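You operate a simulated robot arm through the tools that you are given. There is no shell and no other tool.

You run a simulated two-armed robot. Do the job below in one go: nothing can be reset, and whatever is moved stays where it is left.

JOB
Fetch the tub marked "chain" from the top of the packing bench and set it on the long shelf under the packing bench. Carry the green tray with both arms and set it on the clear part of the workbench. Put the can labelled "C7" from the top of the packing bench on the packing bench in front of the small totes and the can marked "A2" on the middle of the drawer bench. Take the sensor with the smallest size on its label from the top of the packing bench and leave it on the tote shelf under the packing bench. Stack the carton labelled "mixed teas" from the top of the packing bench on top of the carton marked "leek soup". Put the packet labelled "D5" from the top of the packing bench on the back of the workbench and the packet labelled "B4" on the long shelf under the packing bench. Take the blue tape and put it on the stop-bar end of the drawer bench. Turn the bench dial to 3. Press the washer start button three times. Push the washer drawer shut. Fetch the green tray from the top of the steel table and set it on the middle shelf of the wire rack. Open the top drawer. Any order will do. Set down upright: can, sensor.
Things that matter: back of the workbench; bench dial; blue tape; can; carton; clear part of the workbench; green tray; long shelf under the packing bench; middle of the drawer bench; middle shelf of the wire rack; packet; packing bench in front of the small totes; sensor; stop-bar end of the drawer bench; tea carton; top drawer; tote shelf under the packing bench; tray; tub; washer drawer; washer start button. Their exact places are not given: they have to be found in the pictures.

Only the result counts: the job must be done as asked and must still hold three seconds after the hand-in. Knocking over, shifting, dropping, spilling or breaking anything else fails it.

ROBOT AND FRAMES
Two 7-joint arms with two-finger parallel grippers on one trunk, on a base that drives. Base frame: it is fixed to the floor where the robot stands at the start and does not move with it; the origin is under the middle of the robot, x ahead of it, y to its left, z up. Lengths are in m, angles in degrees, forces in N, time in s.
The left shoulder is at the start at [0.11, 0.169, 1.486], the right one opposite. With the tool pointing down near the work surface each hand reaches from about 0.44 to 0.74 m from the robot's upright axis, wherever it stands, measured 20 degrees to its own side. Places, roughly: back of the workbench [3.7, 3.2, 0.9]; bench dial [4, 2.8, 0.9]; blue tape (6x6x2 cm) [3.7, 2.8, 0.2]; can [0.5, 2.25, 1]; carton, tea carton [1, 2.25, 1]; clear part of the workbench [3.3, 2.7, 0.9]; green tray (23x16x9 cm) [0.2, 2, 0.9]; long shelf under the packing bench [0.1, 2.1, 0.3]; middle of the drawer bench [1.4, 0, 0.8]; middle shelf of the wire rack [6.1, 3.5, 0.6]; packet [1.75, 2.5, 1]; packing bench in front of the small totes [1.4, 2.3, 0.9]; sensor [0.75, 2.25, 1]; stop-bar end of the drawer bench [1.5, -0.4, 0.8]; top drawer [3.3, 2.7, 0.7]; tote shelf under the packing bench [1.2, 2.4, 0.3]; tray [7.5, 3.75, 1]; tub [-0.25, 2, 1]; washer drawer [6.8, 3.4, 0.7]; washer start button [6.7, 3.5, 0.9]. Payload 1.57 kg a hand.
Tool frame (each hand has its own): the origin (TCP) lies between the finger pads and is the grasp point; the fingertips stand 0.03 m ahead of it; z points along the fingers, y is the line along which they close. Largest opening 0.08 m; finger width 0.017, thickness 0.012; the body of the gripper, 0.04 by 0.082 m, starts 0.08 m behind the TCP.
Orientation is that of the tool frame in the base frame, as a unit quaternion [x, y, z, w]. With the fingers straight down and closing along the base's y, the tool's x points along the base's -x, its y along +y and its z along -z.

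CONTROLS
- The arms move only by the tool jog_arm. It takes "left_motion", "right_motion" or both (then of equal length, played together; a hand with none holds still); each is a list of rows, each a list of 2 entries, a list of its own where there are three numbers: the shift along the base's x, y, z in m, then the turn, a rotation vector about the base's x, y, z in degrees. In form: [[[x, y, z], [wx, wy, wz]], ...]. A call has 1 to 20 rows; each row is the pose to reach, as a shift and turn from the pose commanded when the call began. "left_grip" and "right_grip" are, for a hand that has rows, the opening, from 0 (shut) to 1 (fully open), set as the call begins (left out, the last holds). A row lasts 0.2 s, in which the tool goes at most 0.05 m and 8.6 degrees; a call with a longer step from one row to the next is refused whole, and so is a gripper value outside its range. Where a pose cannot be reached the arm comes as near as it can. A force on the tool above 40 N (or 10 N above the force at the start of the call, whichever is more), or a blocked arm, ends the call early, and 0.2 s more pass. The fingers move at their own pace (about 0.072 m/s each) and stop on an object; they squeeze with about 29 N. The grip force told is the motor's: it shows also when the fingers shut on nothing. Time passes only in rows, and 0.2 s behind the last, so rows that repeat a pose let the fingers close. The reply holds the time, the measured pose of the TCP, the force on the tool along the base axes, the opening and the grip force, in the units named above and with some noise, with the torque about the TCP (base axes, N m) and any sound that the robot's microphone picked up.
- Cameras (640 x 400 px; columns grow to the right, rows downward): "scene" is now at [0.1578, 0.0019, 1.6718]; the picture's right is [0.02, -1.00, 0.00], its down [-0.73, -0.01, -0.68] and it looks along [0.68, 0.01, -0.73] (base axes); focal length 282 px, centre (320, 200). "left" rides on the left gripper at [0.072, 0.007, -0.122] in its tool frame; the picture's right is [-0.09, 1.00, 0.00], its down [-0.84, -0.08, -0.54] and it looks along [-0.54, -0.05, 0.84] (tool axes); focal length 238 px, centre (320, 200). "right" rides on the right gripper at [0.072, -0.007, -0.122] in its tool frame; the picture's right is [0.09, 1.00, 0.00], its down [-0.84, 0.08, -0.54] and it looks along [-0.54, 0.05, 0.84] (tool axes); focal length 238 px, centre (320, 200).
- camera(camera): a new picture of that camera. No time passes.
- move_column(by): slides the trunk up (or, below 0, down) by that many m; the arms and the scene camera ride with it, the base frame stays. It gives what a move gives, with no picture.
- drive_base(legs): drives the robot by 1 to 6 legs, each [ahead, left, turn to the left] in m, m and degrees, along the robot's own axes; the way and the turn of a leg run together, so that a leg with both is an arc; at most 1.5 m and 180 degrees a leg. The arms and the cameras ride along, it lands a little off, and it stops where it bumps. It gives what a move gives.
- head_to(pan, tilt): turns the head with the scene camera to pan (to the left, within 86 degrees either way) and tilt (down, from -29 to 69), counted from straight ahead of the robot. It gives what a move gives.
- probe_pixels(camera, pixels): for up to 12 pixels [column, row] of the newest picture of that camera ("zoom" is the newest enlarged one), the place [x, y, z] in the base frame of the surface seen there, good to about 0.002 m. No time passes.
- enlarge(camera, box): a new picture of the part [left, top, right, bottom] of that camera's present view, enlarged. No time passes.
- sign_off(): hands the job in; it is judged then, once.

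Unless the task says otherwise, let go and move clear before handing in.

The tools are called after "Request:" as a command line: name --argument value ..., lists and objects as JSON in quotes. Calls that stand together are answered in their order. jog_arm: Moves the arms, as the interface text tells. Its arguments: {"type":"object","properties":{"left_motion":{"type":"array","items":{"type":"array"}},"left_grip":{"type":"number"},"right_motion":{"type":"array","items":{"type":"array"}},"right_grip":{"type":"number"}},"required":[]} The other tools are called the same way: move_column (by) slides the trunk up or down; drive_base (legs) drives the base; head_to (pan, tilt) turns the head that bears the scene camera; camera (camera) takes a picture; probe_pixels (camera, pixels) gives the place of the surface under pixels of a picture; enlarge (camera, box) takes an enlarged picture of a part of a camera's view; sign_off () hands the job in.

At the start:

```text
time_s: 0.0
left_position: [0.6439, 0.303, 1.1252]
left_tcp_rot: [0.0, 1.0, -0.001, 0.001]
left_contact_force: [-0.2, 0.3, -0.5]
left_moment: [0.01, 0.0, 0.03]
left_opening: 0.0798
left_finger_force: 0.1
right_position: [0.6597, -0.2441, 1.1184]
right_tcp_rot: [0.0, 1.0, 0.0, 0.0]
right_contact_force: [-0.5, -0.3, 0.7]
right_moment: [0.01, 0.0, 0.04]
right_opening: 0.0803
right_finger_force: 0.0
trunk travel left (down, up): [-0.8, 0.09]
robot x, y, heading: [-0.0004, 0.0005, 0.4]
head pan, tilt: [0.9, 47.1]
```

scene: 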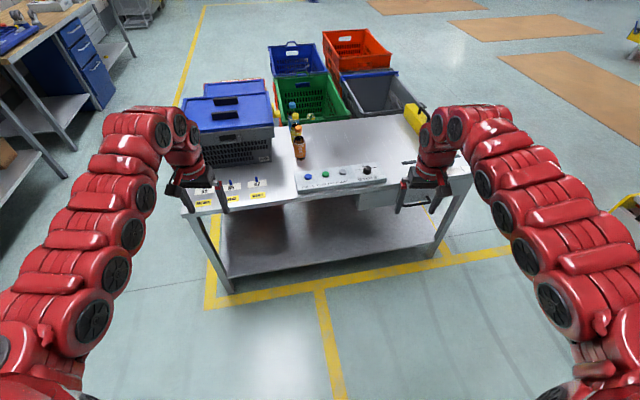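
right: 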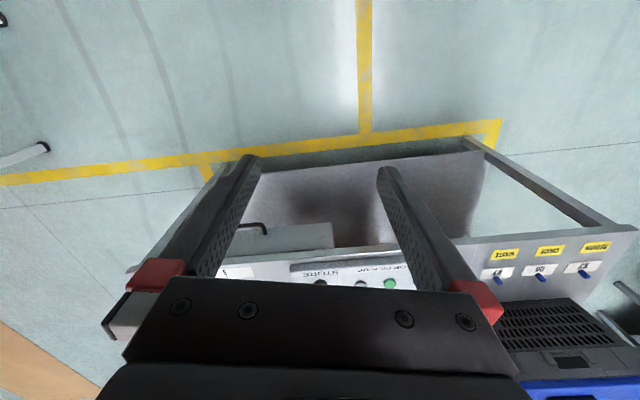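
left: 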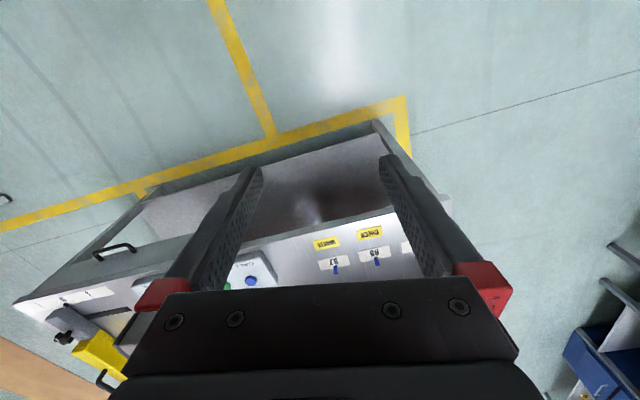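

The first scene picture shows the drawer bench ahead (about pixel 330,180) and a bench far left at (40,60). I'll look around with the head before moving anything.

Request:
head_to --pan 60 --tilt 20

Request:
camera --camera "scene"

Request:
head_to --pan 30 --tilt 15

Request:
camera --camera "scene"

Request:
head_to --pan 86 --tilt 25

Request:
camera --camera "scene"

Request:
head_to --pan -30 --tilt 25

Request:
camera --camera "scene"

```text
time_s: 1.3
left_position: [0.6447, 0.3017, 1.1254]
left_tcp_rot: [0.0, 1.0, 0.0, 0.001]
left_contact_force: [0.6, 0.6, -0.2]
left_moment: [0.01, 0.0, 0.01]
left_opening: 0.0802
left_finger_force: 0.1
right_position: [0.6592, -0.2456, 1.1174]
right_tcp_rot: [0.0, 1.0, 0.0, 0.0]
right_contact_force: [0.1, 0.0, 0.0]
right_moment: [0.01, 0.0, 0.0]
right_opening: 0.0798
right_finger_force: 0.1
trunk travel left (down, up): [-0.8, 0.09]
robot x, y, heading: [0.0012, -0.0003, 0.2]
head pan, tilt: [60.0, 20.0]
```

```text
taken
```

scene: 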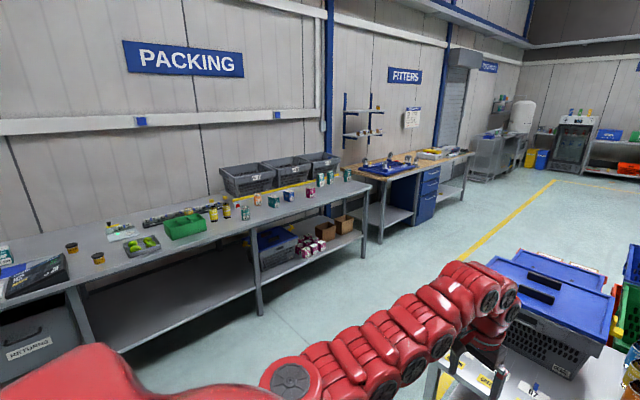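

```text
time_s: 2.2
left_position: [0.6432, 0.3038, 1.1248]
left_tcp_rot: [0.0, 1.0, 0.0, 0.0]
left_contact_force: [-0.3, -0.4, 0.7]
left_moment: [-0.01, 0.01, 0.04]
left_opening: 0.08
left_finger_force: 0.2
right_position: [0.6578, -0.2452, 1.1182]
right_tcp_rot: [0.0, 1.0, -0.001, 0.0]
right_contact_force: [-0.8, 0.2, -1.2]
right_moment: [-0.04, -0.01, -0.02]
right_opening: 0.08
right_finger_force: 0.0
trunk travel left (down, up): [-0.8, 0.09]
robot x, y, heading: [-0.0046, -0.0001, -0.1]
head pan, tilt: [30.0, 15.0]
```

```text
taken
```

scene: 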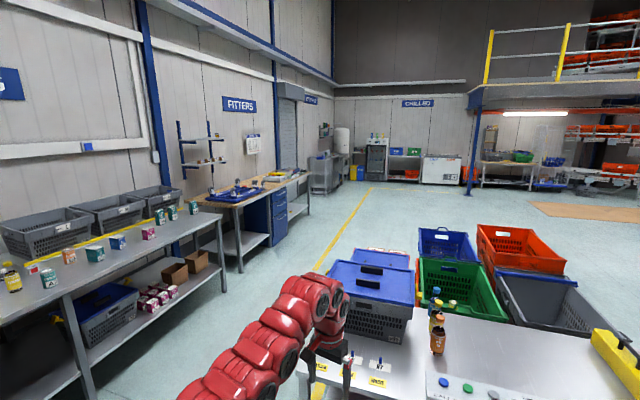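

```text
time_s: 3.5
left_position: [0.6431, 0.3035, 1.1246]
left_tcp_rot: [0.0, 1.0, 0.0, -0.001]
left_contact_force: [0.5, -0.2, 0.0]
left_moment: [-0.02, 0.05, 0.03]
left_opening: 0.0799
left_finger_force: 0.1
right_position: [0.658, -0.2437, 1.1193]
right_tcp_rot: [0.001, 1.0, 0.0, 0.0]
right_contact_force: [-0.8, 1.1, -0.1]
right_moment: [0.0, 0.01, 0.03]
right_opening: 0.0799
right_finger_force: 0.1
trunk travel left (down, up): [-0.8, 0.09]
robot x, y, heading: [-0.0003, -0.0028, -0.0]
head pan, tilt: [85.9, 25.0]
```

```text
taken
```

scene: 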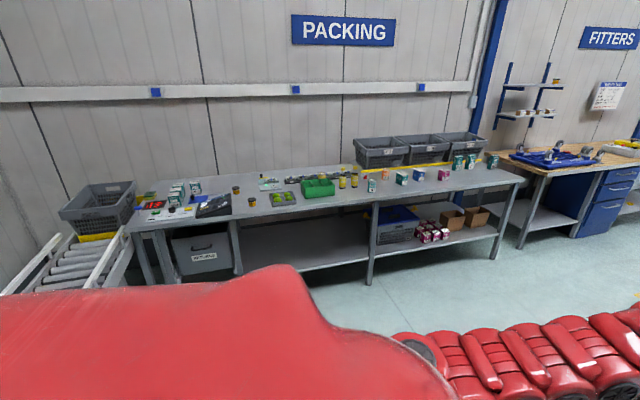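

```text
time_s: 5.4
left_position: [0.644, 0.303, 1.1251]
left_tcp_rot: [0.0, 1.0, 0.0, 0.0]
left_contact_force: [-1.0, 0.0, 0.3]
left_moment: [0.03, -0.02, 0.0]
left_opening: 0.08
left_finger_force: 0.0
right_position: [0.6579, -0.2439, 1.1178]
right_tcp_rot: [0.0, 1.0, 0.0, 0.0]
right_contact_force: [-0.1, -0.1, 0.0]
right_moment: [0.0, -0.01, 0.01]
right_opening: 0.0802
right_finger_force: 0.1
trunk travel left (down, up): [-0.8, 0.09]
robot x, y, heading: [0.0021, 0.0013, 0.3]
head pan, tilt: [-30.0, 25.0]
```

```text
taken
```

scene: 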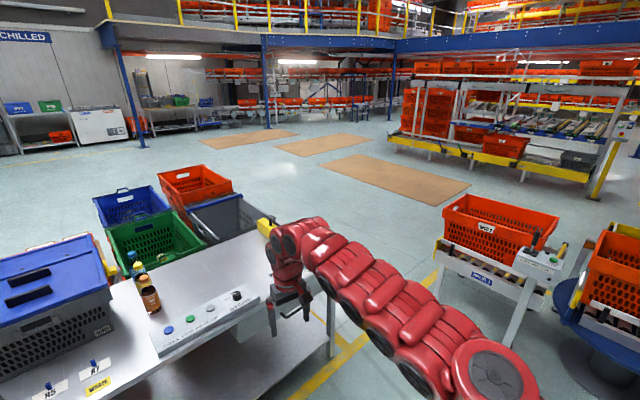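

The packing bench runs along the far left wall with its small totes, and the drawer bench is straight ahead. I'll inspect the drawer bench closely first, to find the set-down spots.

Request:
head_to --pan 0 --tilt 35

Request:
enlarge --camera "scene" --box '[160, 120, 480, 320]'

Request:
camera --camera "scene"

```text
time_s: 6.4
left_position: [0.6446, 0.303, 1.125]
left_tcp_rot: [0.0, 1.0, 0.0, 0.0]
left_contact_force: [-0.5, -0.4, 0.4]
left_moment: [-0.02, -0.01, -0.02]
left_opening: 0.0799
left_finger_force: 0.1
right_position: [0.6588, -0.2438, 1.1178]
right_tcp_rot: [0.0, 1.0, 0.0, 0.0]
right_contact_force: [0.1, 0.9, 0.7]
right_moment: [0.02, 0.0, -0.01]
right_opening: 0.0801
right_finger_force: 0.1
trunk travel left (down, up): [-0.8, 0.09]
robot x, y, heading: [0.0008, -0.001, -0.2]
head pan, tilt: [0.0, 35.0]
```

```text
2.00 times, centred on (320, 220) of scene
```

zoom: 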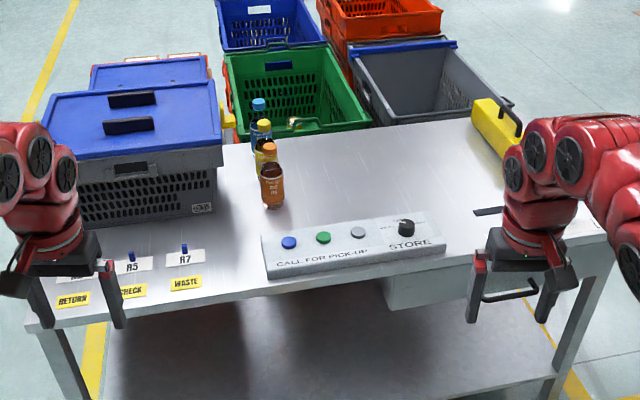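

```text
taken
```

scene: 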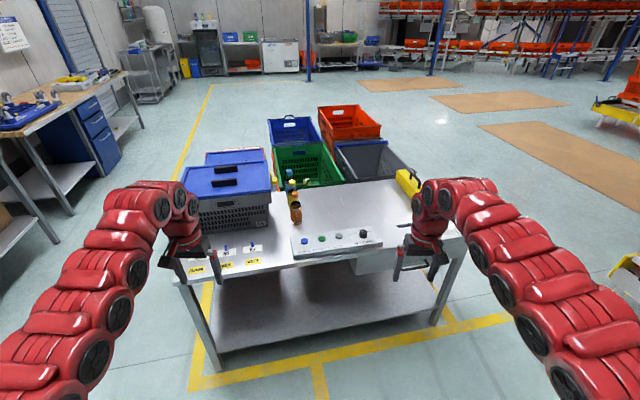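

Request:
probe_pixels --camera "zoom" --pixels '[[340, 200], [400, 180], [270, 210], [268, 275], [440, 262], [385, 300], [470, 140], [490, 112], [530, 150], [350, 150], [500, 212], [540, 225]]'

Request:
probe_pixels --camera "scene" --pixels '[[300, 230], [420, 225], [460, 235], [408, 190], [418, 175], [350, 270], [400, 300], [290, 290], [60, 95], [40, 110], [100, 80], [130, 100]]'

```text
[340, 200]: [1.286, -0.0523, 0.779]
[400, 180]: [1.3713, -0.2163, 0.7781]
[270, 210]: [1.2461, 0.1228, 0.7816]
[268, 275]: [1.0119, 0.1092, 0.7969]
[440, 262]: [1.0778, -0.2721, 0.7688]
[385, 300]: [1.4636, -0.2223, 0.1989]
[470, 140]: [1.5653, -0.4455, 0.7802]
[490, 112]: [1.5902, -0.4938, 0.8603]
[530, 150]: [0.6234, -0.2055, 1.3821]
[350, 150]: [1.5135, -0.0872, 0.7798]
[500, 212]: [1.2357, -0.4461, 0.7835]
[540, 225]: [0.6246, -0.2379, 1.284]
```

```text
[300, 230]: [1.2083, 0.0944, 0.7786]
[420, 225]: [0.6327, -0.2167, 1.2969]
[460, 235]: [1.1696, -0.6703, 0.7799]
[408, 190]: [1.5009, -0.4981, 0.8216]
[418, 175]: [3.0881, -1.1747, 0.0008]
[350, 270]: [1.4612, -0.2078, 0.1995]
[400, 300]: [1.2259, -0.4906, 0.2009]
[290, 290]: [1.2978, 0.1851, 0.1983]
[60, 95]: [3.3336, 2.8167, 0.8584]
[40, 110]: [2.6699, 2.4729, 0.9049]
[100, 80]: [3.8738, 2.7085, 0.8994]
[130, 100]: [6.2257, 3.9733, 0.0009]
```

The drawer bench top is at z≈0.779 with the yellow stop bar near y≈-0.5, and the middle around [1.35, 0] is clear. Now I'll turn left to face the packing bench and move up to it for a survey.

Request:
drive_base --legs '[[0, 0, 90], [0.6, 0, 0]]'

Request:
head_to --pan 0 --tilt 25

Request:
camera --camera "scene"

```text
time_s: 13.6
left_position: [-0.3098, 1.2415, 1.1246]
left_tcp_rot: [0.709, -0.706, 0.0, -0.001]
left_contact_force: [-0.5, 1.0, -0.5]
left_moment: [-0.01, -0.02, 0.01]
left_opening: 0.0801
left_finger_force: 0.0
right_position: [0.2371, 1.2585, 1.1198]
right_tcp_rot: [0.71, -0.705, 0.0, 0.0]
right_contact_force: [0.8, -0.5, -0.1]
right_moment: [-0.01, -0.02, -0.02]
right_opening: 0.0799
right_finger_force: 0.0
trunk travel left (down, up): [-0.8, 0.09]
robot x, y, heading: [-0.0037, 0.5968, 90.5]
head pan, tilt: [0.0, 35.0]
```

```text
time_s: 14.3
left_position: [-0.31, 1.2423, 1.1245]
left_tcp_rot: [0.709, -0.705, 0.0, 0.0]
left_contact_force: [-0.1, 0.6, 0.2]
left_moment: [-0.05, 0.01, 0.02]
left_opening: 0.0801
left_finger_force: 0.1
right_position: [0.2375, 1.2598, 1.1172]
right_tcp_rot: [0.709, -0.705, 0.0, 0.0]
right_contact_force: [0.8, 0.1, -1.2]
right_moment: [-0.03, -0.01, 0.03]
right_opening: 0.08
right_finger_force: 0.0
trunk travel left (down, up): [-0.8, 0.09]
robot x, y, heading: [-0.002, 0.5967, 90.2]
head pan, tilt: [0.0, 25.0]
```

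```text
taken
```

scene: 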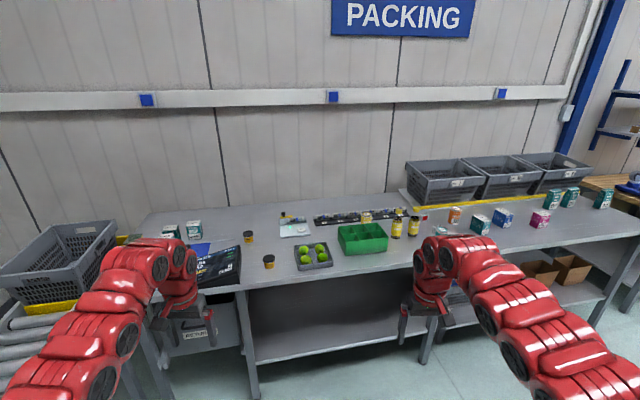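

Request:
enlarge --camera "scene" --box '[100, 190, 340, 340]'

Request:
probe_pixels --camera "zoom" --pixels '[[450, 197], [397, 115], [570, 180], [520, 160], [385, 235], [500, 240], [700, 100], [600, 190]]'

Request:
enlarge --camera "scene" --box '[270, 180, 430, 280]'

Request:
enlarge --camera "scene" --box '[400, 150, 640, 300]'

```text
2.67 times, centred on (220, 265) of scene
```

zoom: 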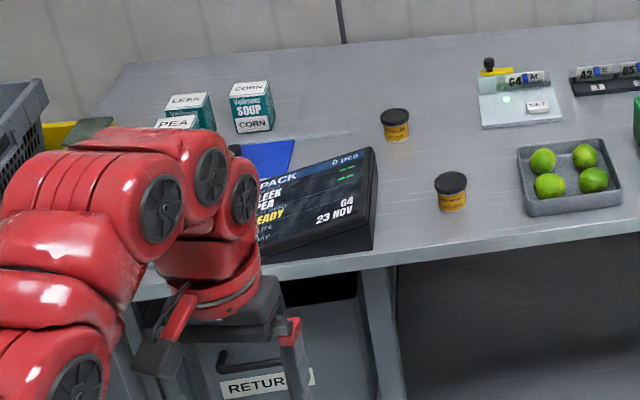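

```text
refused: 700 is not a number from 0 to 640
```

```text
4.00 times, centred on (350, 230) of scene
```

zoom: 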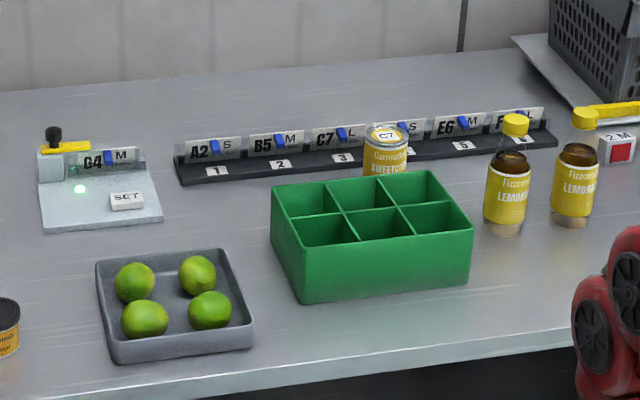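

```text
2.67 times, centred on (520, 225) of scene
```

zoom: 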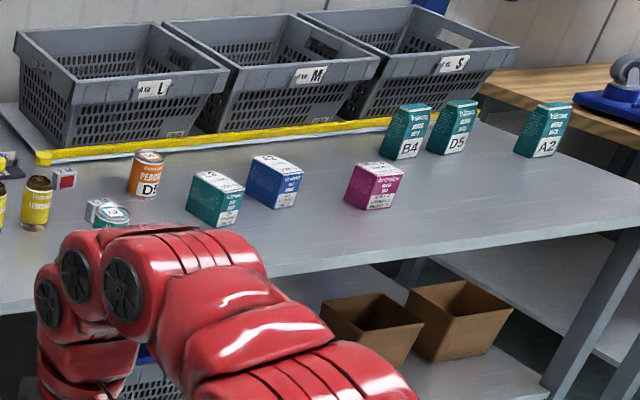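

I can see the two dark-lidded tubs, the green tray, cans C7 and D5, the soup cartons and packets B4, D5 and A2. I'll probe their places next.

Request:
enlarge --camera "scene" --box '[100, 190, 340, 340]'

Request:
probe_pixels --camera "zoom" --pixels '[[450, 205], [450, 180], [396, 132], [396, 115], [570, 205], [520, 105], [385, 250], [252, 90], [250, 125], [185, 100], [470, 250], [600, 225]]'

Request:
enlarge --camera "scene" --box '[270, 180, 430, 280]'

Request:
probe_pixels --camera "zoom" --pixels '[[274, 190], [432, 172], [473, 230], [305, 250], [302, 300], [468, 280], [386, 132], [386, 170], [506, 215], [573, 205], [500, 330], [616, 150]]'

Request:
enlarge --camera "scene" --box '[400, 150, 640, 300]'

Request:
probe_pixels --camera "zoom" --pixels '[[145, 190], [112, 214], [95, 205], [65, 180], [218, 185], [275, 165], [375, 175], [405, 145], [455, 135], [540, 140], [330, 240], [300, 135]]'

```text
2.67 times, centred on (220, 265) of scene
```

zoom: 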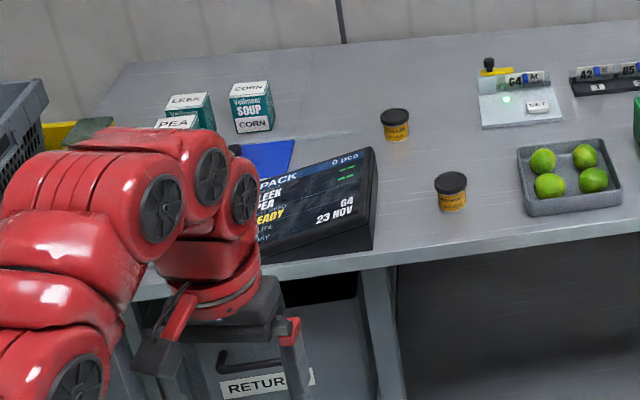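

```text
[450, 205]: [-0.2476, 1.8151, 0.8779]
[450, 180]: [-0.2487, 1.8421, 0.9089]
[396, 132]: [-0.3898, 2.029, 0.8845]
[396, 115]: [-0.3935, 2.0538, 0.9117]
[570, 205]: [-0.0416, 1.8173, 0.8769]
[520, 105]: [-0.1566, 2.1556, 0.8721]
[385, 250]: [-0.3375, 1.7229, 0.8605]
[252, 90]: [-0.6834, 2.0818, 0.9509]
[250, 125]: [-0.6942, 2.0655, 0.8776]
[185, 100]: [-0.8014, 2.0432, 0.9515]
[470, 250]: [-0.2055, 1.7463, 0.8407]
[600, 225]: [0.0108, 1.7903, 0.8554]
```

```text
4.00 times, centred on (350, 230) of scene
```

zoom: 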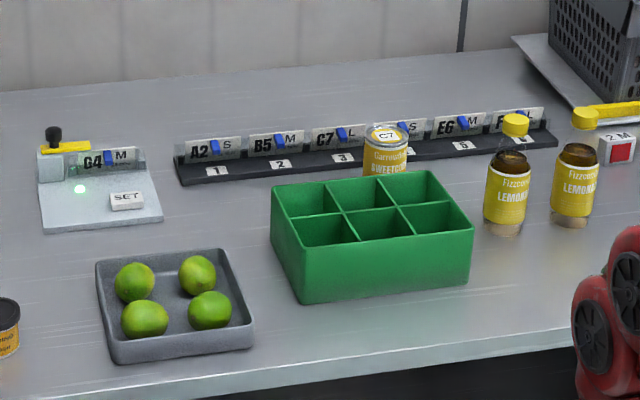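

```text
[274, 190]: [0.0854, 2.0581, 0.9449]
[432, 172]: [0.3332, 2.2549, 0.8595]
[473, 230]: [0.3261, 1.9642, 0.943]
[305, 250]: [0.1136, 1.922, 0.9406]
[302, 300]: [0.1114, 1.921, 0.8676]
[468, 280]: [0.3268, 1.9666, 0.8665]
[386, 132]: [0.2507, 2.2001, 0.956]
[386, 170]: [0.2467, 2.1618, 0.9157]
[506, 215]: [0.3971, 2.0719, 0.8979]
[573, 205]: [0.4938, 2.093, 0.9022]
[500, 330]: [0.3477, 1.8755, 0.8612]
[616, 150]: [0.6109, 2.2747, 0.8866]
```

```text
2.67 times, centred on (520, 225) of scene
```

zoom: 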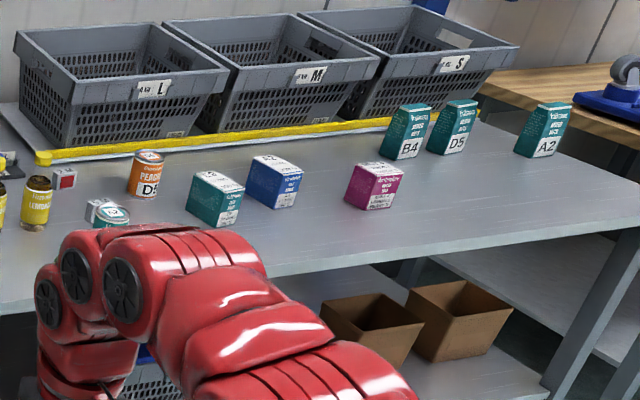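

```text
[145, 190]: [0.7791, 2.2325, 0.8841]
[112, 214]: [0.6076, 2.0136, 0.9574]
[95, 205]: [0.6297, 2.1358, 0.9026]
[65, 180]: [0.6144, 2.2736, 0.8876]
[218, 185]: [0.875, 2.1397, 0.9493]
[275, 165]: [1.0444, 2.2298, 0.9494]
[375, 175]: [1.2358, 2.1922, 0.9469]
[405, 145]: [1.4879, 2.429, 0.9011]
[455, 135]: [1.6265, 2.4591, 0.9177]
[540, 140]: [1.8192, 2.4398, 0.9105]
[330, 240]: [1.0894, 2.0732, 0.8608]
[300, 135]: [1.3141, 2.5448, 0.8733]
```

The bench top is at z≈0.86 with its front edge near y≈1.74. I'll drive closer and move along it to read the labels.

Request:
drive_base --legs '[[0.45, 0, 0]]'

Request:
head_to --pan 0 --tilt 40

Request:
camera --camera "scene"

Request:
enlarge --camera "scene" --box '[180, 120, 340, 220]'

Request:
enlarge --camera "scene" --box '[300, 100, 460, 200]'

Request:
enlarge --camera "scene" --box '[440, 80, 600, 180]'

```text
time_s: 17.1
left_position: [-0.3136, 1.7004, 1.1245]
left_tcp_rot: [0.71, -0.704, 0.0, 0.0]
left_contact_force: [0.0, -0.8, 0.1]
left_moment: [0.01, -0.01, 0.01]
left_opening: 0.0799
left_finger_force: 0.0
right_position: [0.2331, 1.7186, 1.117]
right_tcp_rot: [0.71, -0.704, 0.001, 0.0]
right_contact_force: [-0.3, -0.2, -0.6]
right_moment: [-0.04, 0.02, 0.03]
right_opening: 0.0801
right_finger_force: 0.0
trunk travel left (down, up): [-0.8, 0.09]
robot x, y, heading: [-0.0074, 1.0576, 90.5]
head pan, tilt: [0.0, 25.0]
```

```text
time_s: 17.9
left_position: [-0.3135, 1.702, 1.1243]
left_tcp_rot: [0.71, -0.704, 0.0, 0.0]
left_contact_force: [-0.5, 0.3, 0.4]
left_moment: [-0.01, 0.03, -0.04]
left_opening: 0.0801
left_finger_force: 0.0
right_position: [0.2321, 1.7189, 1.1187]
right_tcp_rot: [0.709, -0.705, 0.001, 0.001]
right_contact_force: [0.4, 0.1, 0.2]
right_moment: [0.02, 0.02, -0.02]
right_opening: 0.0798
right_finger_force: 0.0
trunk travel left (down, up): [-0.8, 0.09]
robot x, y, heading: [-0.0039, 1.0595, 90.6]
head pan, tilt: [0.0, 40.0]
```

```text
taken
```

scene: 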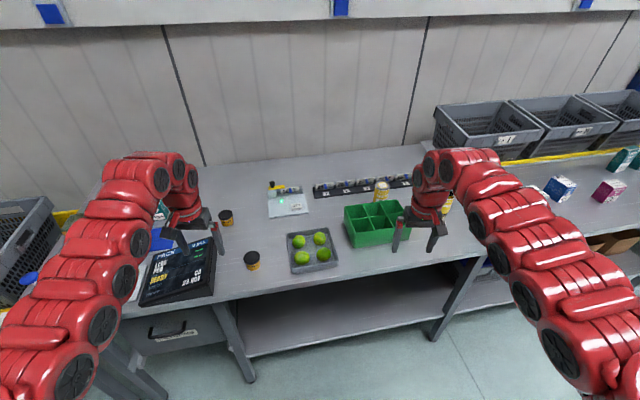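

```text
4.00 times, centred on (260, 170) of scene
```

zoom: 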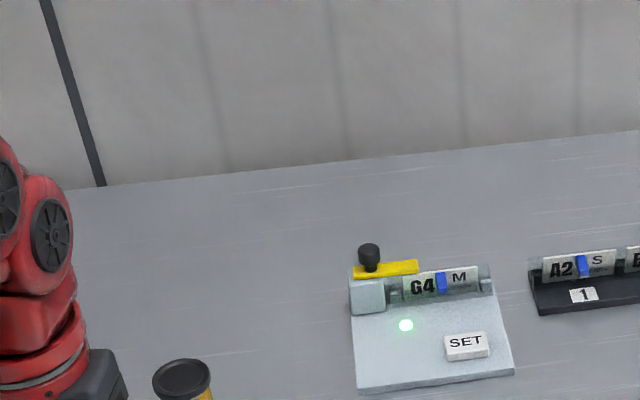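

```text
4.00 times, centred on (380, 150) of scene
```

zoom: 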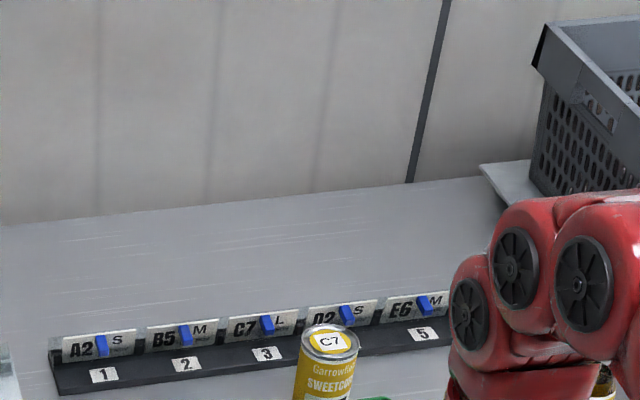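

```text
4.00 times, centred on (520, 130) of scene
```

zoom: 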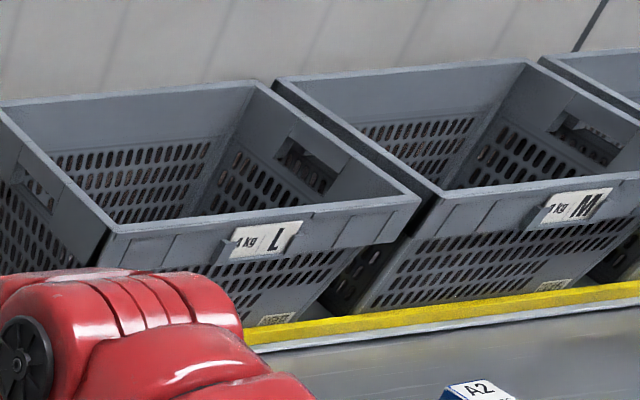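

The tubs are at (226,215) and (252,260); I'll enlarge them and the region with the sensors.

Request:
enlarge --camera "scene" --box '[204, 200, 284, 280]'

Request:
enlarge --camera "scene" --box '[250, 230, 314, 280]'

Request:
camera --camera "left"

Request:
camera --camera "right"

```text
5.00 times, centred on (244, 240) of scene
```

zoom: 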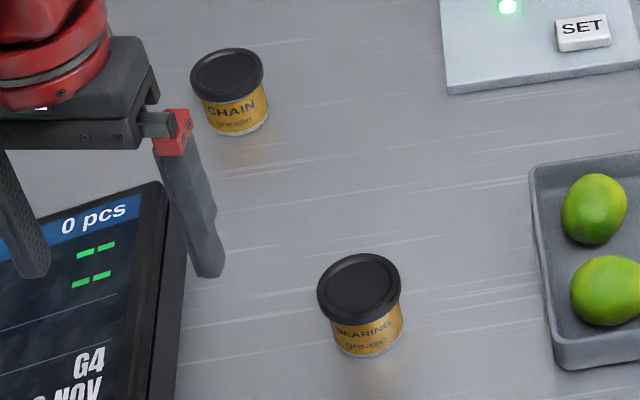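

```text
8.00 times, centred on (282, 255) of scene
```

zoom: 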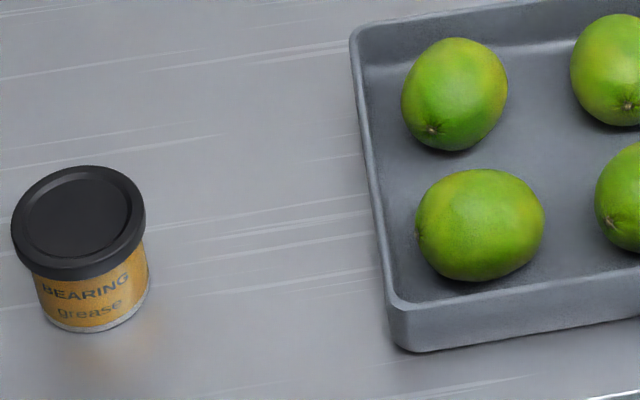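

```text
taken
```

left: 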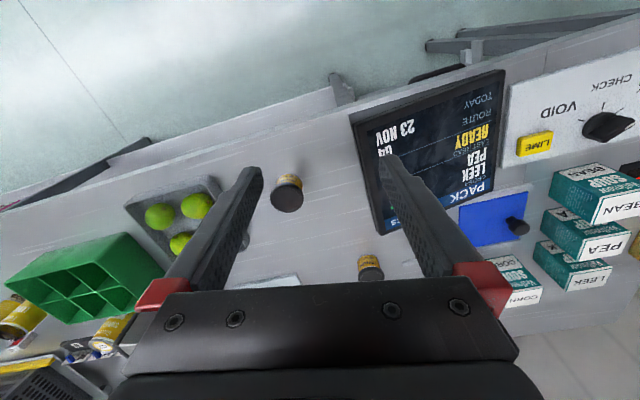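

```text
taken
```

right: 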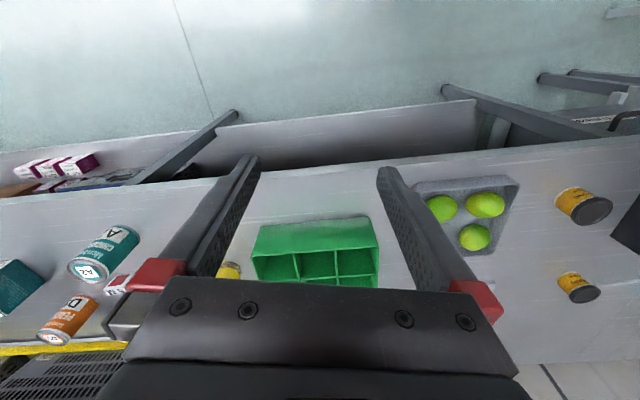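

The rear tub at (-0.39, 2.05) is "chain" and the front one is "bearing". I'll slide right along the bench to read the cans, cartons and packets.

Request:
drive_base --legs '[[0, -0.95, 0]]'

Request:
camera --camera "scene"

Request:
enlarge --camera "scene" --box '[180, 120, 340, 220]'

Request:
enlarge --camera "scene" --box '[300, 100, 460, 200]'

Request:
camera --camera "left"

Request:
camera --camera "right"

```text
time_s: 22.8
left_position: [0.6238, 1.71, 1.1252]
left_tcp_rot: [0.716, -0.698, 0.0, 0.0]
left_contact_force: [-0.5, 0.4, -0.4]
left_moment: [-0.01, -0.01, 0.01]
left_opening: 0.08
left_finger_force: 0.0
right_position: [1.1702, 1.7384, 1.1175]
right_tcp_rot: [0.716, -0.698, 0.0, 0.0]
right_contact_force: [0.4, 0.4, -0.5]
right_moment: [0.01, 0.0, 0.01]
right_opening: 0.0801
right_finger_force: 0.0
trunk travel left (down, up): [-0.8, 0.09]
robot x, y, heading: [0.9425, 1.0728, 91.4]
head pan, tilt: [0.0, 40.0]
```

```text
taken
```

scene: 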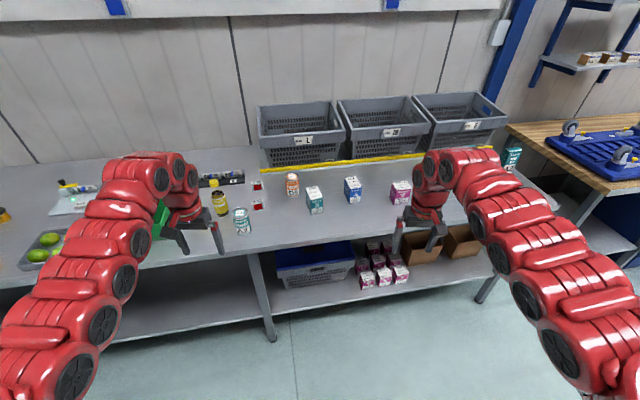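

```text
4.00 times, centred on (260, 170) of scene
```

zoom: 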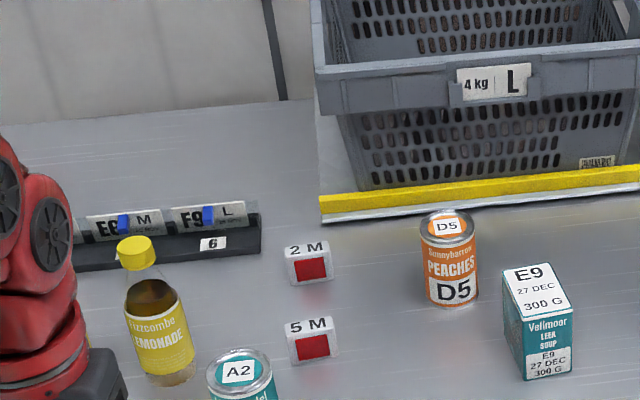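

```text
4.00 times, centred on (380, 150) of scene
```

zoom: 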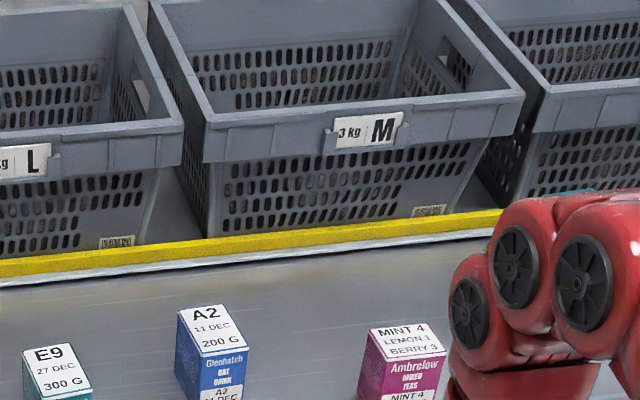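

```text
taken
```

left: 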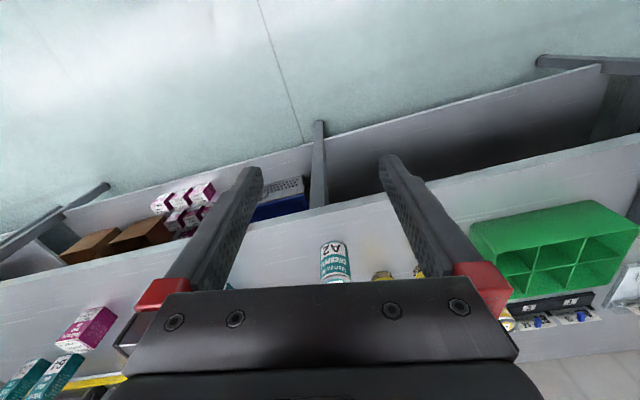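

```text
taken
```

right: 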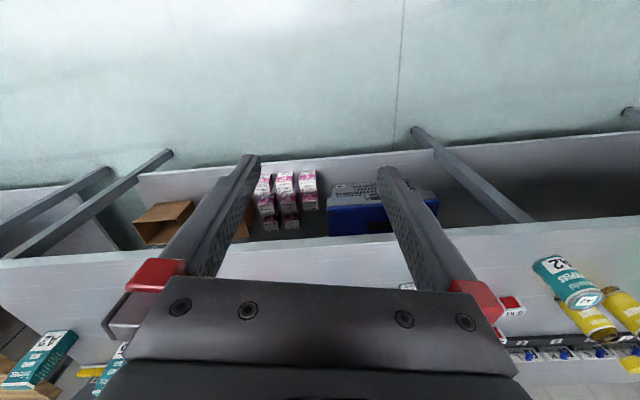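

The sensors are "2 M" (0.61,2.27) and "5 M"; the leek soup carton is the teal E9 one and "mixed teas" is the magenta one. I'll look at the bench edge and under it, and probe.

Request:
head_to --pan 0 --tilt 50

Request:
camera --camera "scene"

Request:
probe_pixels --camera "scene" --pixels '[[250, 200], [330, 190], [340, 188], [380, 235], [310, 250], [310, 215], [360, 215], [400, 215], [450, 190], [240, 285], [320, 282], [370, 200]]'

```text
time_s: 23.6
left_position: [0.6238, 1.7115, 1.125]
left_tcp_rot: [0.716, -0.698, 0.001, 0.0]
left_contact_force: [1.2, -0.4, -0.2]
left_moment: [0.01, 0.05, 0.04]
left_opening: 0.0799
left_finger_force: 0.1
right_position: [1.1711, 1.7377, 1.1186]
right_tcp_rot: [0.716, -0.698, 0.001, 0.0]
right_contact_force: [-0.5, 0.0, -0.1]
right_moment: [0.0, 0.0, 0.02]
right_opening: 0.0803
right_finger_force: 0.0
trunk travel left (down, up): [-0.8, 0.09]
robot x, y, heading: [0.9456, 1.074, 91.5]
head pan, tilt: [0.0, 50.0]
```

```text
taken
```

scene: 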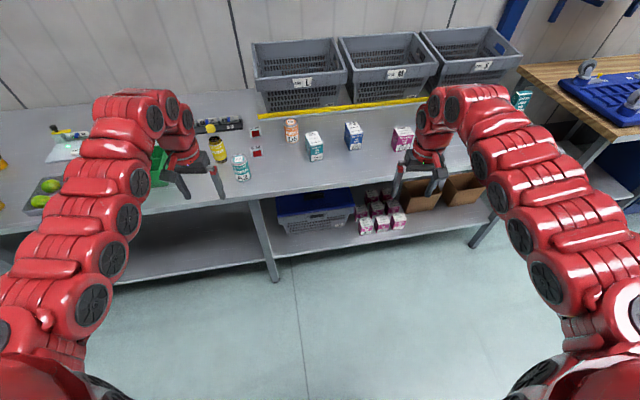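

```text
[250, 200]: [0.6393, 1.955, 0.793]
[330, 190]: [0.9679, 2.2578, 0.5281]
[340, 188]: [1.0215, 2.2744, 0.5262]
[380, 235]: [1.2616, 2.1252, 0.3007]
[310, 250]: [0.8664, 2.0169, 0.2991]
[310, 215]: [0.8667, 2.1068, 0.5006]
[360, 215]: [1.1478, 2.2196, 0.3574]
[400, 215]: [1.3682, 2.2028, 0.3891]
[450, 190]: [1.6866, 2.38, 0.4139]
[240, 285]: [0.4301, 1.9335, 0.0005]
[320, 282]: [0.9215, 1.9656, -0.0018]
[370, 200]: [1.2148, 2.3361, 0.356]
```

The shelf top is at z≈0.30 and the bench is turned about 13° from my x axis. I'll look down at my own base footprint and probe the bench's straight edges for its angle.

Request:
head_to --pan 0 --tilt 69

Request:
camera --camera "scene"

Request:
probe_pixels --camera "scene" --pixels '[[320, 390], [320, 370], [280, 395], [360, 395], [200, 395], [440, 395]]'

Request:
head_to --pan 0 --tilt 38

Request:
enlarge --camera "scene" --box '[180, 120, 500, 320]'

```text
time_s: 24.4
left_position: [0.6255, 1.7098, 1.1243]
left_tcp_rot: [0.715, -0.699, 0.001, 0.0]
left_contact_force: [-0.2, 0.0, 1.1]
left_moment: [-0.01, 0.01, 0.0]
left_opening: 0.0801
left_finger_force: 0.1
right_position: [1.1696, 1.7402, 1.118]
right_tcp_rot: [0.715, -0.699, 0.0, 0.001]
right_contact_force: [-0.3, -0.2, 0.1]
right_moment: [-0.01, 0.0, -0.03]
right_opening: 0.0799
right_finger_force: 0.0
trunk travel left (down, up): [-0.8, 0.09]
robot x, y, heading: [0.944, 1.0727, 91.5]
head pan, tilt: [0.0, 68.8]
```

```text
taken
```

scene: 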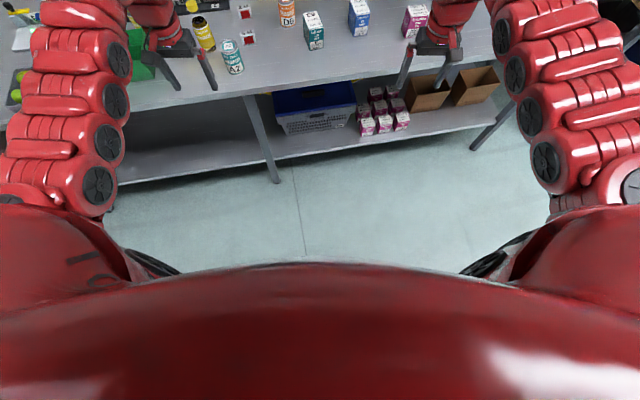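

```text
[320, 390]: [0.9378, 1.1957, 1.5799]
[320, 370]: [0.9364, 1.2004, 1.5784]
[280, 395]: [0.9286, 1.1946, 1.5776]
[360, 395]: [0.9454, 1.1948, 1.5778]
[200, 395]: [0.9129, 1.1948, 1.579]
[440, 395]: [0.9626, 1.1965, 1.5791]
```

```text
time_s: 25.3
left_position: [0.6241, 1.7103, 1.125]
left_tcp_rot: [0.716, -0.698, 0.0, 0.001]
left_contact_force: [-0.5, 0.3, -0.3]
left_moment: [-0.02, 0.0, 0.01]
left_opening: 0.08
left_finger_force: 0.1
right_position: [1.1702, 1.7388, 1.1183]
right_tcp_rot: [0.716, -0.698, 0.0, -0.001]
right_contact_force: [0.1, -0.7, 0.3]
right_moment: [0.0, 0.01, -0.04]
right_opening: 0.0798
right_finger_force: 0.0
trunk travel left (down, up): [-0.8, 0.09]
robot x, y, heading: [0.9382, 1.0752, 91.3]
head pan, tilt: [0.0, 38.0]
```

```text
2.00 times, centred on (340, 220) of scene
```

zoom: 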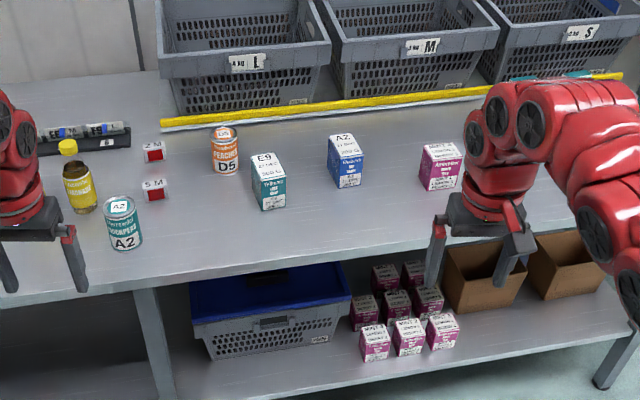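

Request:
probe_pixels --camera "zoom" --pixels '[[165, 130], [470, 97], [60, 295], [380, 258], [270, 168], [346, 145], [440, 155], [123, 205], [150, 148], [152, 185], [225, 133], [225, 170]]'

Request:
probe_pixels --camera "zoom" --pixels '[[440, 390], [550, 350], [460, 320], [500, 330], [400, 300], [330, 325], [240, 365], [375, 375], [590, 320], [620, 300], [415, 370], [170, 390]]'

```text
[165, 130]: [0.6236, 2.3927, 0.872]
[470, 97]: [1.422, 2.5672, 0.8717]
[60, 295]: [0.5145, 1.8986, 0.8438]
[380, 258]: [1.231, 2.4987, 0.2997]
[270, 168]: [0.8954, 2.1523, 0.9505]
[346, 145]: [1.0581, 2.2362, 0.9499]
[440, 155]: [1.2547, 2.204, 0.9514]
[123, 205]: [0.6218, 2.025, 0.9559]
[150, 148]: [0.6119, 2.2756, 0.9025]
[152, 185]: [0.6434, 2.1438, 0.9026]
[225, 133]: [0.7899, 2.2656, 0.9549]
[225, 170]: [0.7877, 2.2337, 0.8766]
```

```text
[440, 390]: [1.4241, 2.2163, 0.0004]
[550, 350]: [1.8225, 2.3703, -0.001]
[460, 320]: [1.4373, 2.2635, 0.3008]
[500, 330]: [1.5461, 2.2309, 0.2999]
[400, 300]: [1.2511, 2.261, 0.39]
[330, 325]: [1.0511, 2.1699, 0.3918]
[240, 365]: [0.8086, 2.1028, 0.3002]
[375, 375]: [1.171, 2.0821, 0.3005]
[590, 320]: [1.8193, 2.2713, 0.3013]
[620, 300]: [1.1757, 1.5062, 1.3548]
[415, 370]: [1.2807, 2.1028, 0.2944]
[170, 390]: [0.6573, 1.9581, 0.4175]
```

The yellow strip gives a bench angle of about 12.3°, with the front edge about 0.7 m ahead of me. I'll turn square to the bench and move a bit closer for the sensor.

Request:
drive_base --legs '[[0, 0, 11], [0.3, 0, 0]]'

Request:
camera --camera "scene"

Request:
camera --camera "left"

Request:
camera --camera "right"

```text
time_s: 28.1
left_position: [0.4325, 1.925, 1.1241]
left_tcp_rot: [0.784, -0.62, -0.001, 0.0]
left_contact_force: [-0.1, 0.1, 0.0]
left_moment: [0.03, -0.02, 0.01]
left_opening: 0.08
left_finger_force: 0.1
right_position: [0.9624, 2.0633, 1.1203]
right_tcp_rot: [0.784, -0.62, -0.001, -0.001]
right_contact_force: [-0.4, -0.3, 0.5]
right_moment: [0.0, 0.01, -0.01]
right_opening: 0.0803
right_finger_force: 0.2
trunk travel left (down, up): [-0.8, 0.09]
robot x, y, heading: [0.8775, 1.3662, 103.2]
head pan, tilt: [0.0, 38.0]
```

```text
taken
```

scene: 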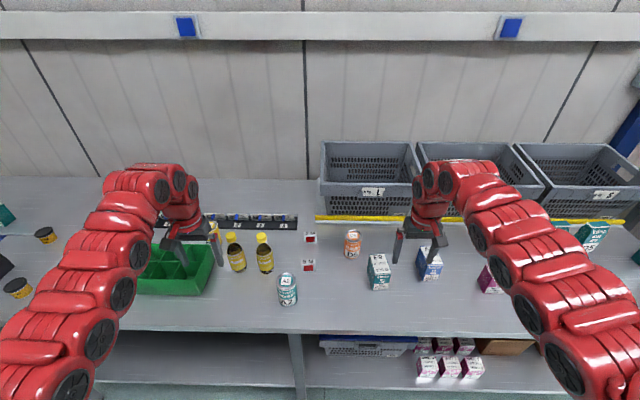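

```text
taken
```

left: 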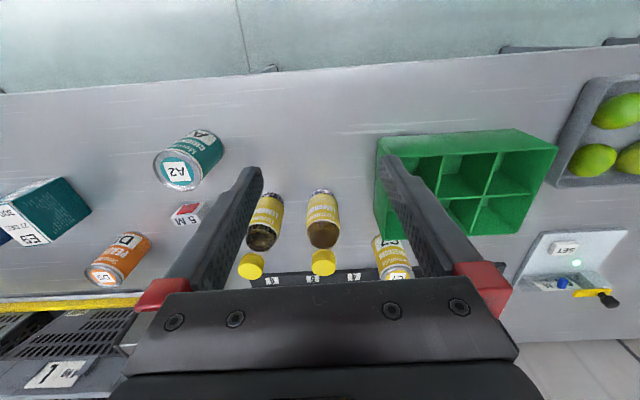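

```text
taken
```

right: 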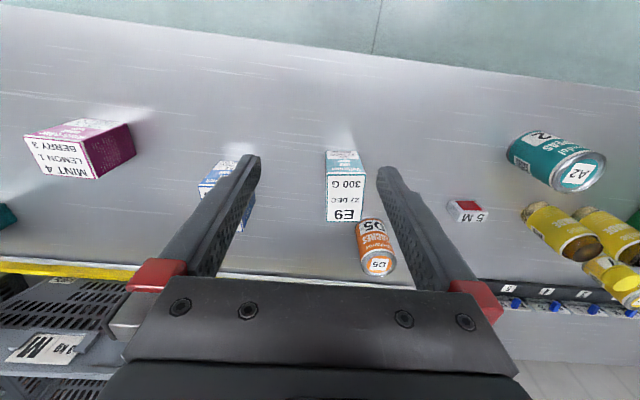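

I'm now square to the bench and about 0.6 m from its front edge. I'll enlarge the sensor area to get the exact poses of the 2 M sensor and its neighbours.

Request:
enlarge --camera "scene" --box '[260, 215, 388, 295]'

Request:
probe_pixels --camera "zoom" --pixels '[[225, 90], [280, 90], [222, 110], [282, 110], [222, 132], [282, 132], [225, 225], [300, 225], [450, 90], [133, 320], [240, 20], [250, 150]]'

```text
5.00 times, centred on (324, 255) of scene
```

zoom: 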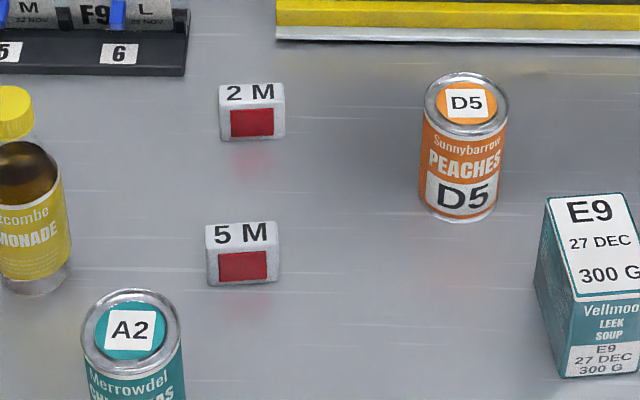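

```text
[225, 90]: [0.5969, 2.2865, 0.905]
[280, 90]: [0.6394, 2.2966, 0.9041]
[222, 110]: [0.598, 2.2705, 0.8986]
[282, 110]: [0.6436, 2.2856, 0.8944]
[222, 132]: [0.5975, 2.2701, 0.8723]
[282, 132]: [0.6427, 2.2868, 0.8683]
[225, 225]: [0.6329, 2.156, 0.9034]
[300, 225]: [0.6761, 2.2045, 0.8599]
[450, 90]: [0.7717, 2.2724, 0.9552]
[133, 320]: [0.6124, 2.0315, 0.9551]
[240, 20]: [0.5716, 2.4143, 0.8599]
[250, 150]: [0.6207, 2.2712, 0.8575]
```

The 2 M sensor is about 4.6 cm wide, centred near (0.62, 2.29), and fairly deep on the bench. I'll shift closer and to the right so the left arm can reach it.

Request:
drive_base --legs '[[0, -0.2, -0.9], [0.15, 0, 0]]'

```text
time_s: 30.7
left_position: [0.6042, 2.1204, 1.1254]
left_tcp_rot: [0.779, -0.626, -0.001, -0.001]
left_contact_force: [0.2, -0.1, 0.1]
left_moment: [0.01, -0.01, 0.0]
left_opening: 0.0801
left_finger_force: 0.0
right_position: [1.1349, 2.2508, 1.1186]
right_tcp_rot: [0.779, -0.627, 0.0, -0.001]
right_contact_force: [1.0, -0.5, 0.2]
right_moment: [-0.02, 0.0, -0.02]
right_opening: 0.0801
right_finger_force: 0.1
trunk travel left (down, up): [-0.8, 0.09]
robot x, y, heading: [1.0381, 1.5578, 102.3]
head pan, tilt: [0.0, 38.0]
```

No bump, and I'm 0.45 m from the bench edge. I'll tilt the left hand 40° forward and bring it above the 2 M sensor.

Request:
jog_arm --left_motion '[[[0.003, 0.03, 0], [7.8, 1.7, 0]], [[0.006, 0.06, -0.01], [15.6, 3.4, 0]], [[0.009, 0.09, -0.03], [23.4, 5.1, 0]], [[0.012, 0.12, -0.06], [31.2, 6.8, 0]], [[0.014, 0.15, -0.09], [39.1, 8.5, 0]], [[0.0143, 0.165, -0.125], [39.1, 8.5, 0]], [[0.0143, 0.165, -0.145], [39.1, 8.5, 0]]]'

Request:
camera --camera "left"

Request:
camera --camera "scene"

```text
time_s: 32.3
left_position: [0.6193, 2.2868, 0.9794]
left_tcp_rot: [0.732, -0.588, -0.266, -0.216]
left_contact_force: [0.3, -0.4, -0.4]
left_moment: [0.01, 0.04, -0.02]
left_opening: 0.0801
left_finger_force: 0.1
right_position: [1.1341, 2.252, 1.1182]
right_tcp_rot: [0.779, -0.627, -0.002, -0.001]
right_contact_force: [0.0, -0.1, -0.4]
right_moment: [0.01, 0.01, 0.0]
right_opening: 0.08
right_finger_force: 0.0
trunk travel left (down, up): [-0.8, 0.09]
robot x, y, heading: [1.0351, 1.5549, 102.1]
head pan, tilt: [0.0, 38.0]
```

```text
taken
```

left: 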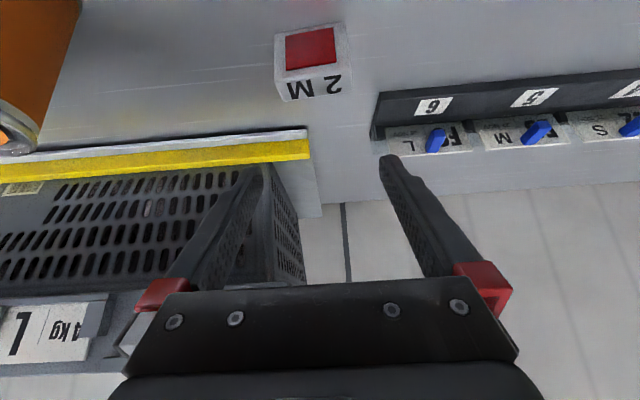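

```text
taken
```

scene: 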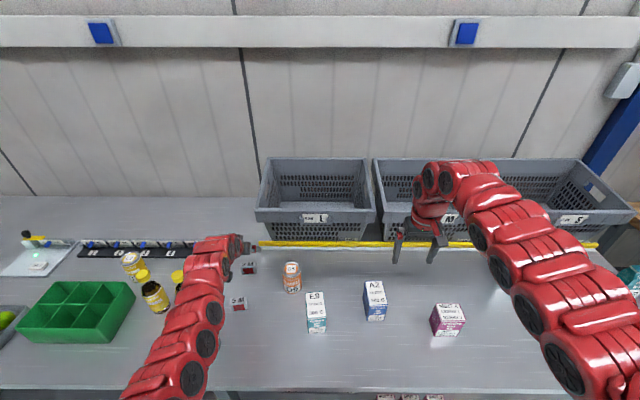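

The left camera shows the 2 M sensor centred between the fingers at (313,75), as predicted. I'll probe its corners to refine before going down.

Request:
probe_pixels --camera "left" --pixels '[[279, 78], [348, 72], [292, 98], [341, 93], [315, 85], [283, 45], [342, 38]]'

```text
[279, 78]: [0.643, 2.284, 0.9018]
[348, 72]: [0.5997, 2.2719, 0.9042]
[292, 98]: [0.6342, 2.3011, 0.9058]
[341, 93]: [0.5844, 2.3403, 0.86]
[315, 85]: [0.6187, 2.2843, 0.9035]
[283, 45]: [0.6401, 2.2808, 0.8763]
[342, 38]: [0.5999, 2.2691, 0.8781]
```

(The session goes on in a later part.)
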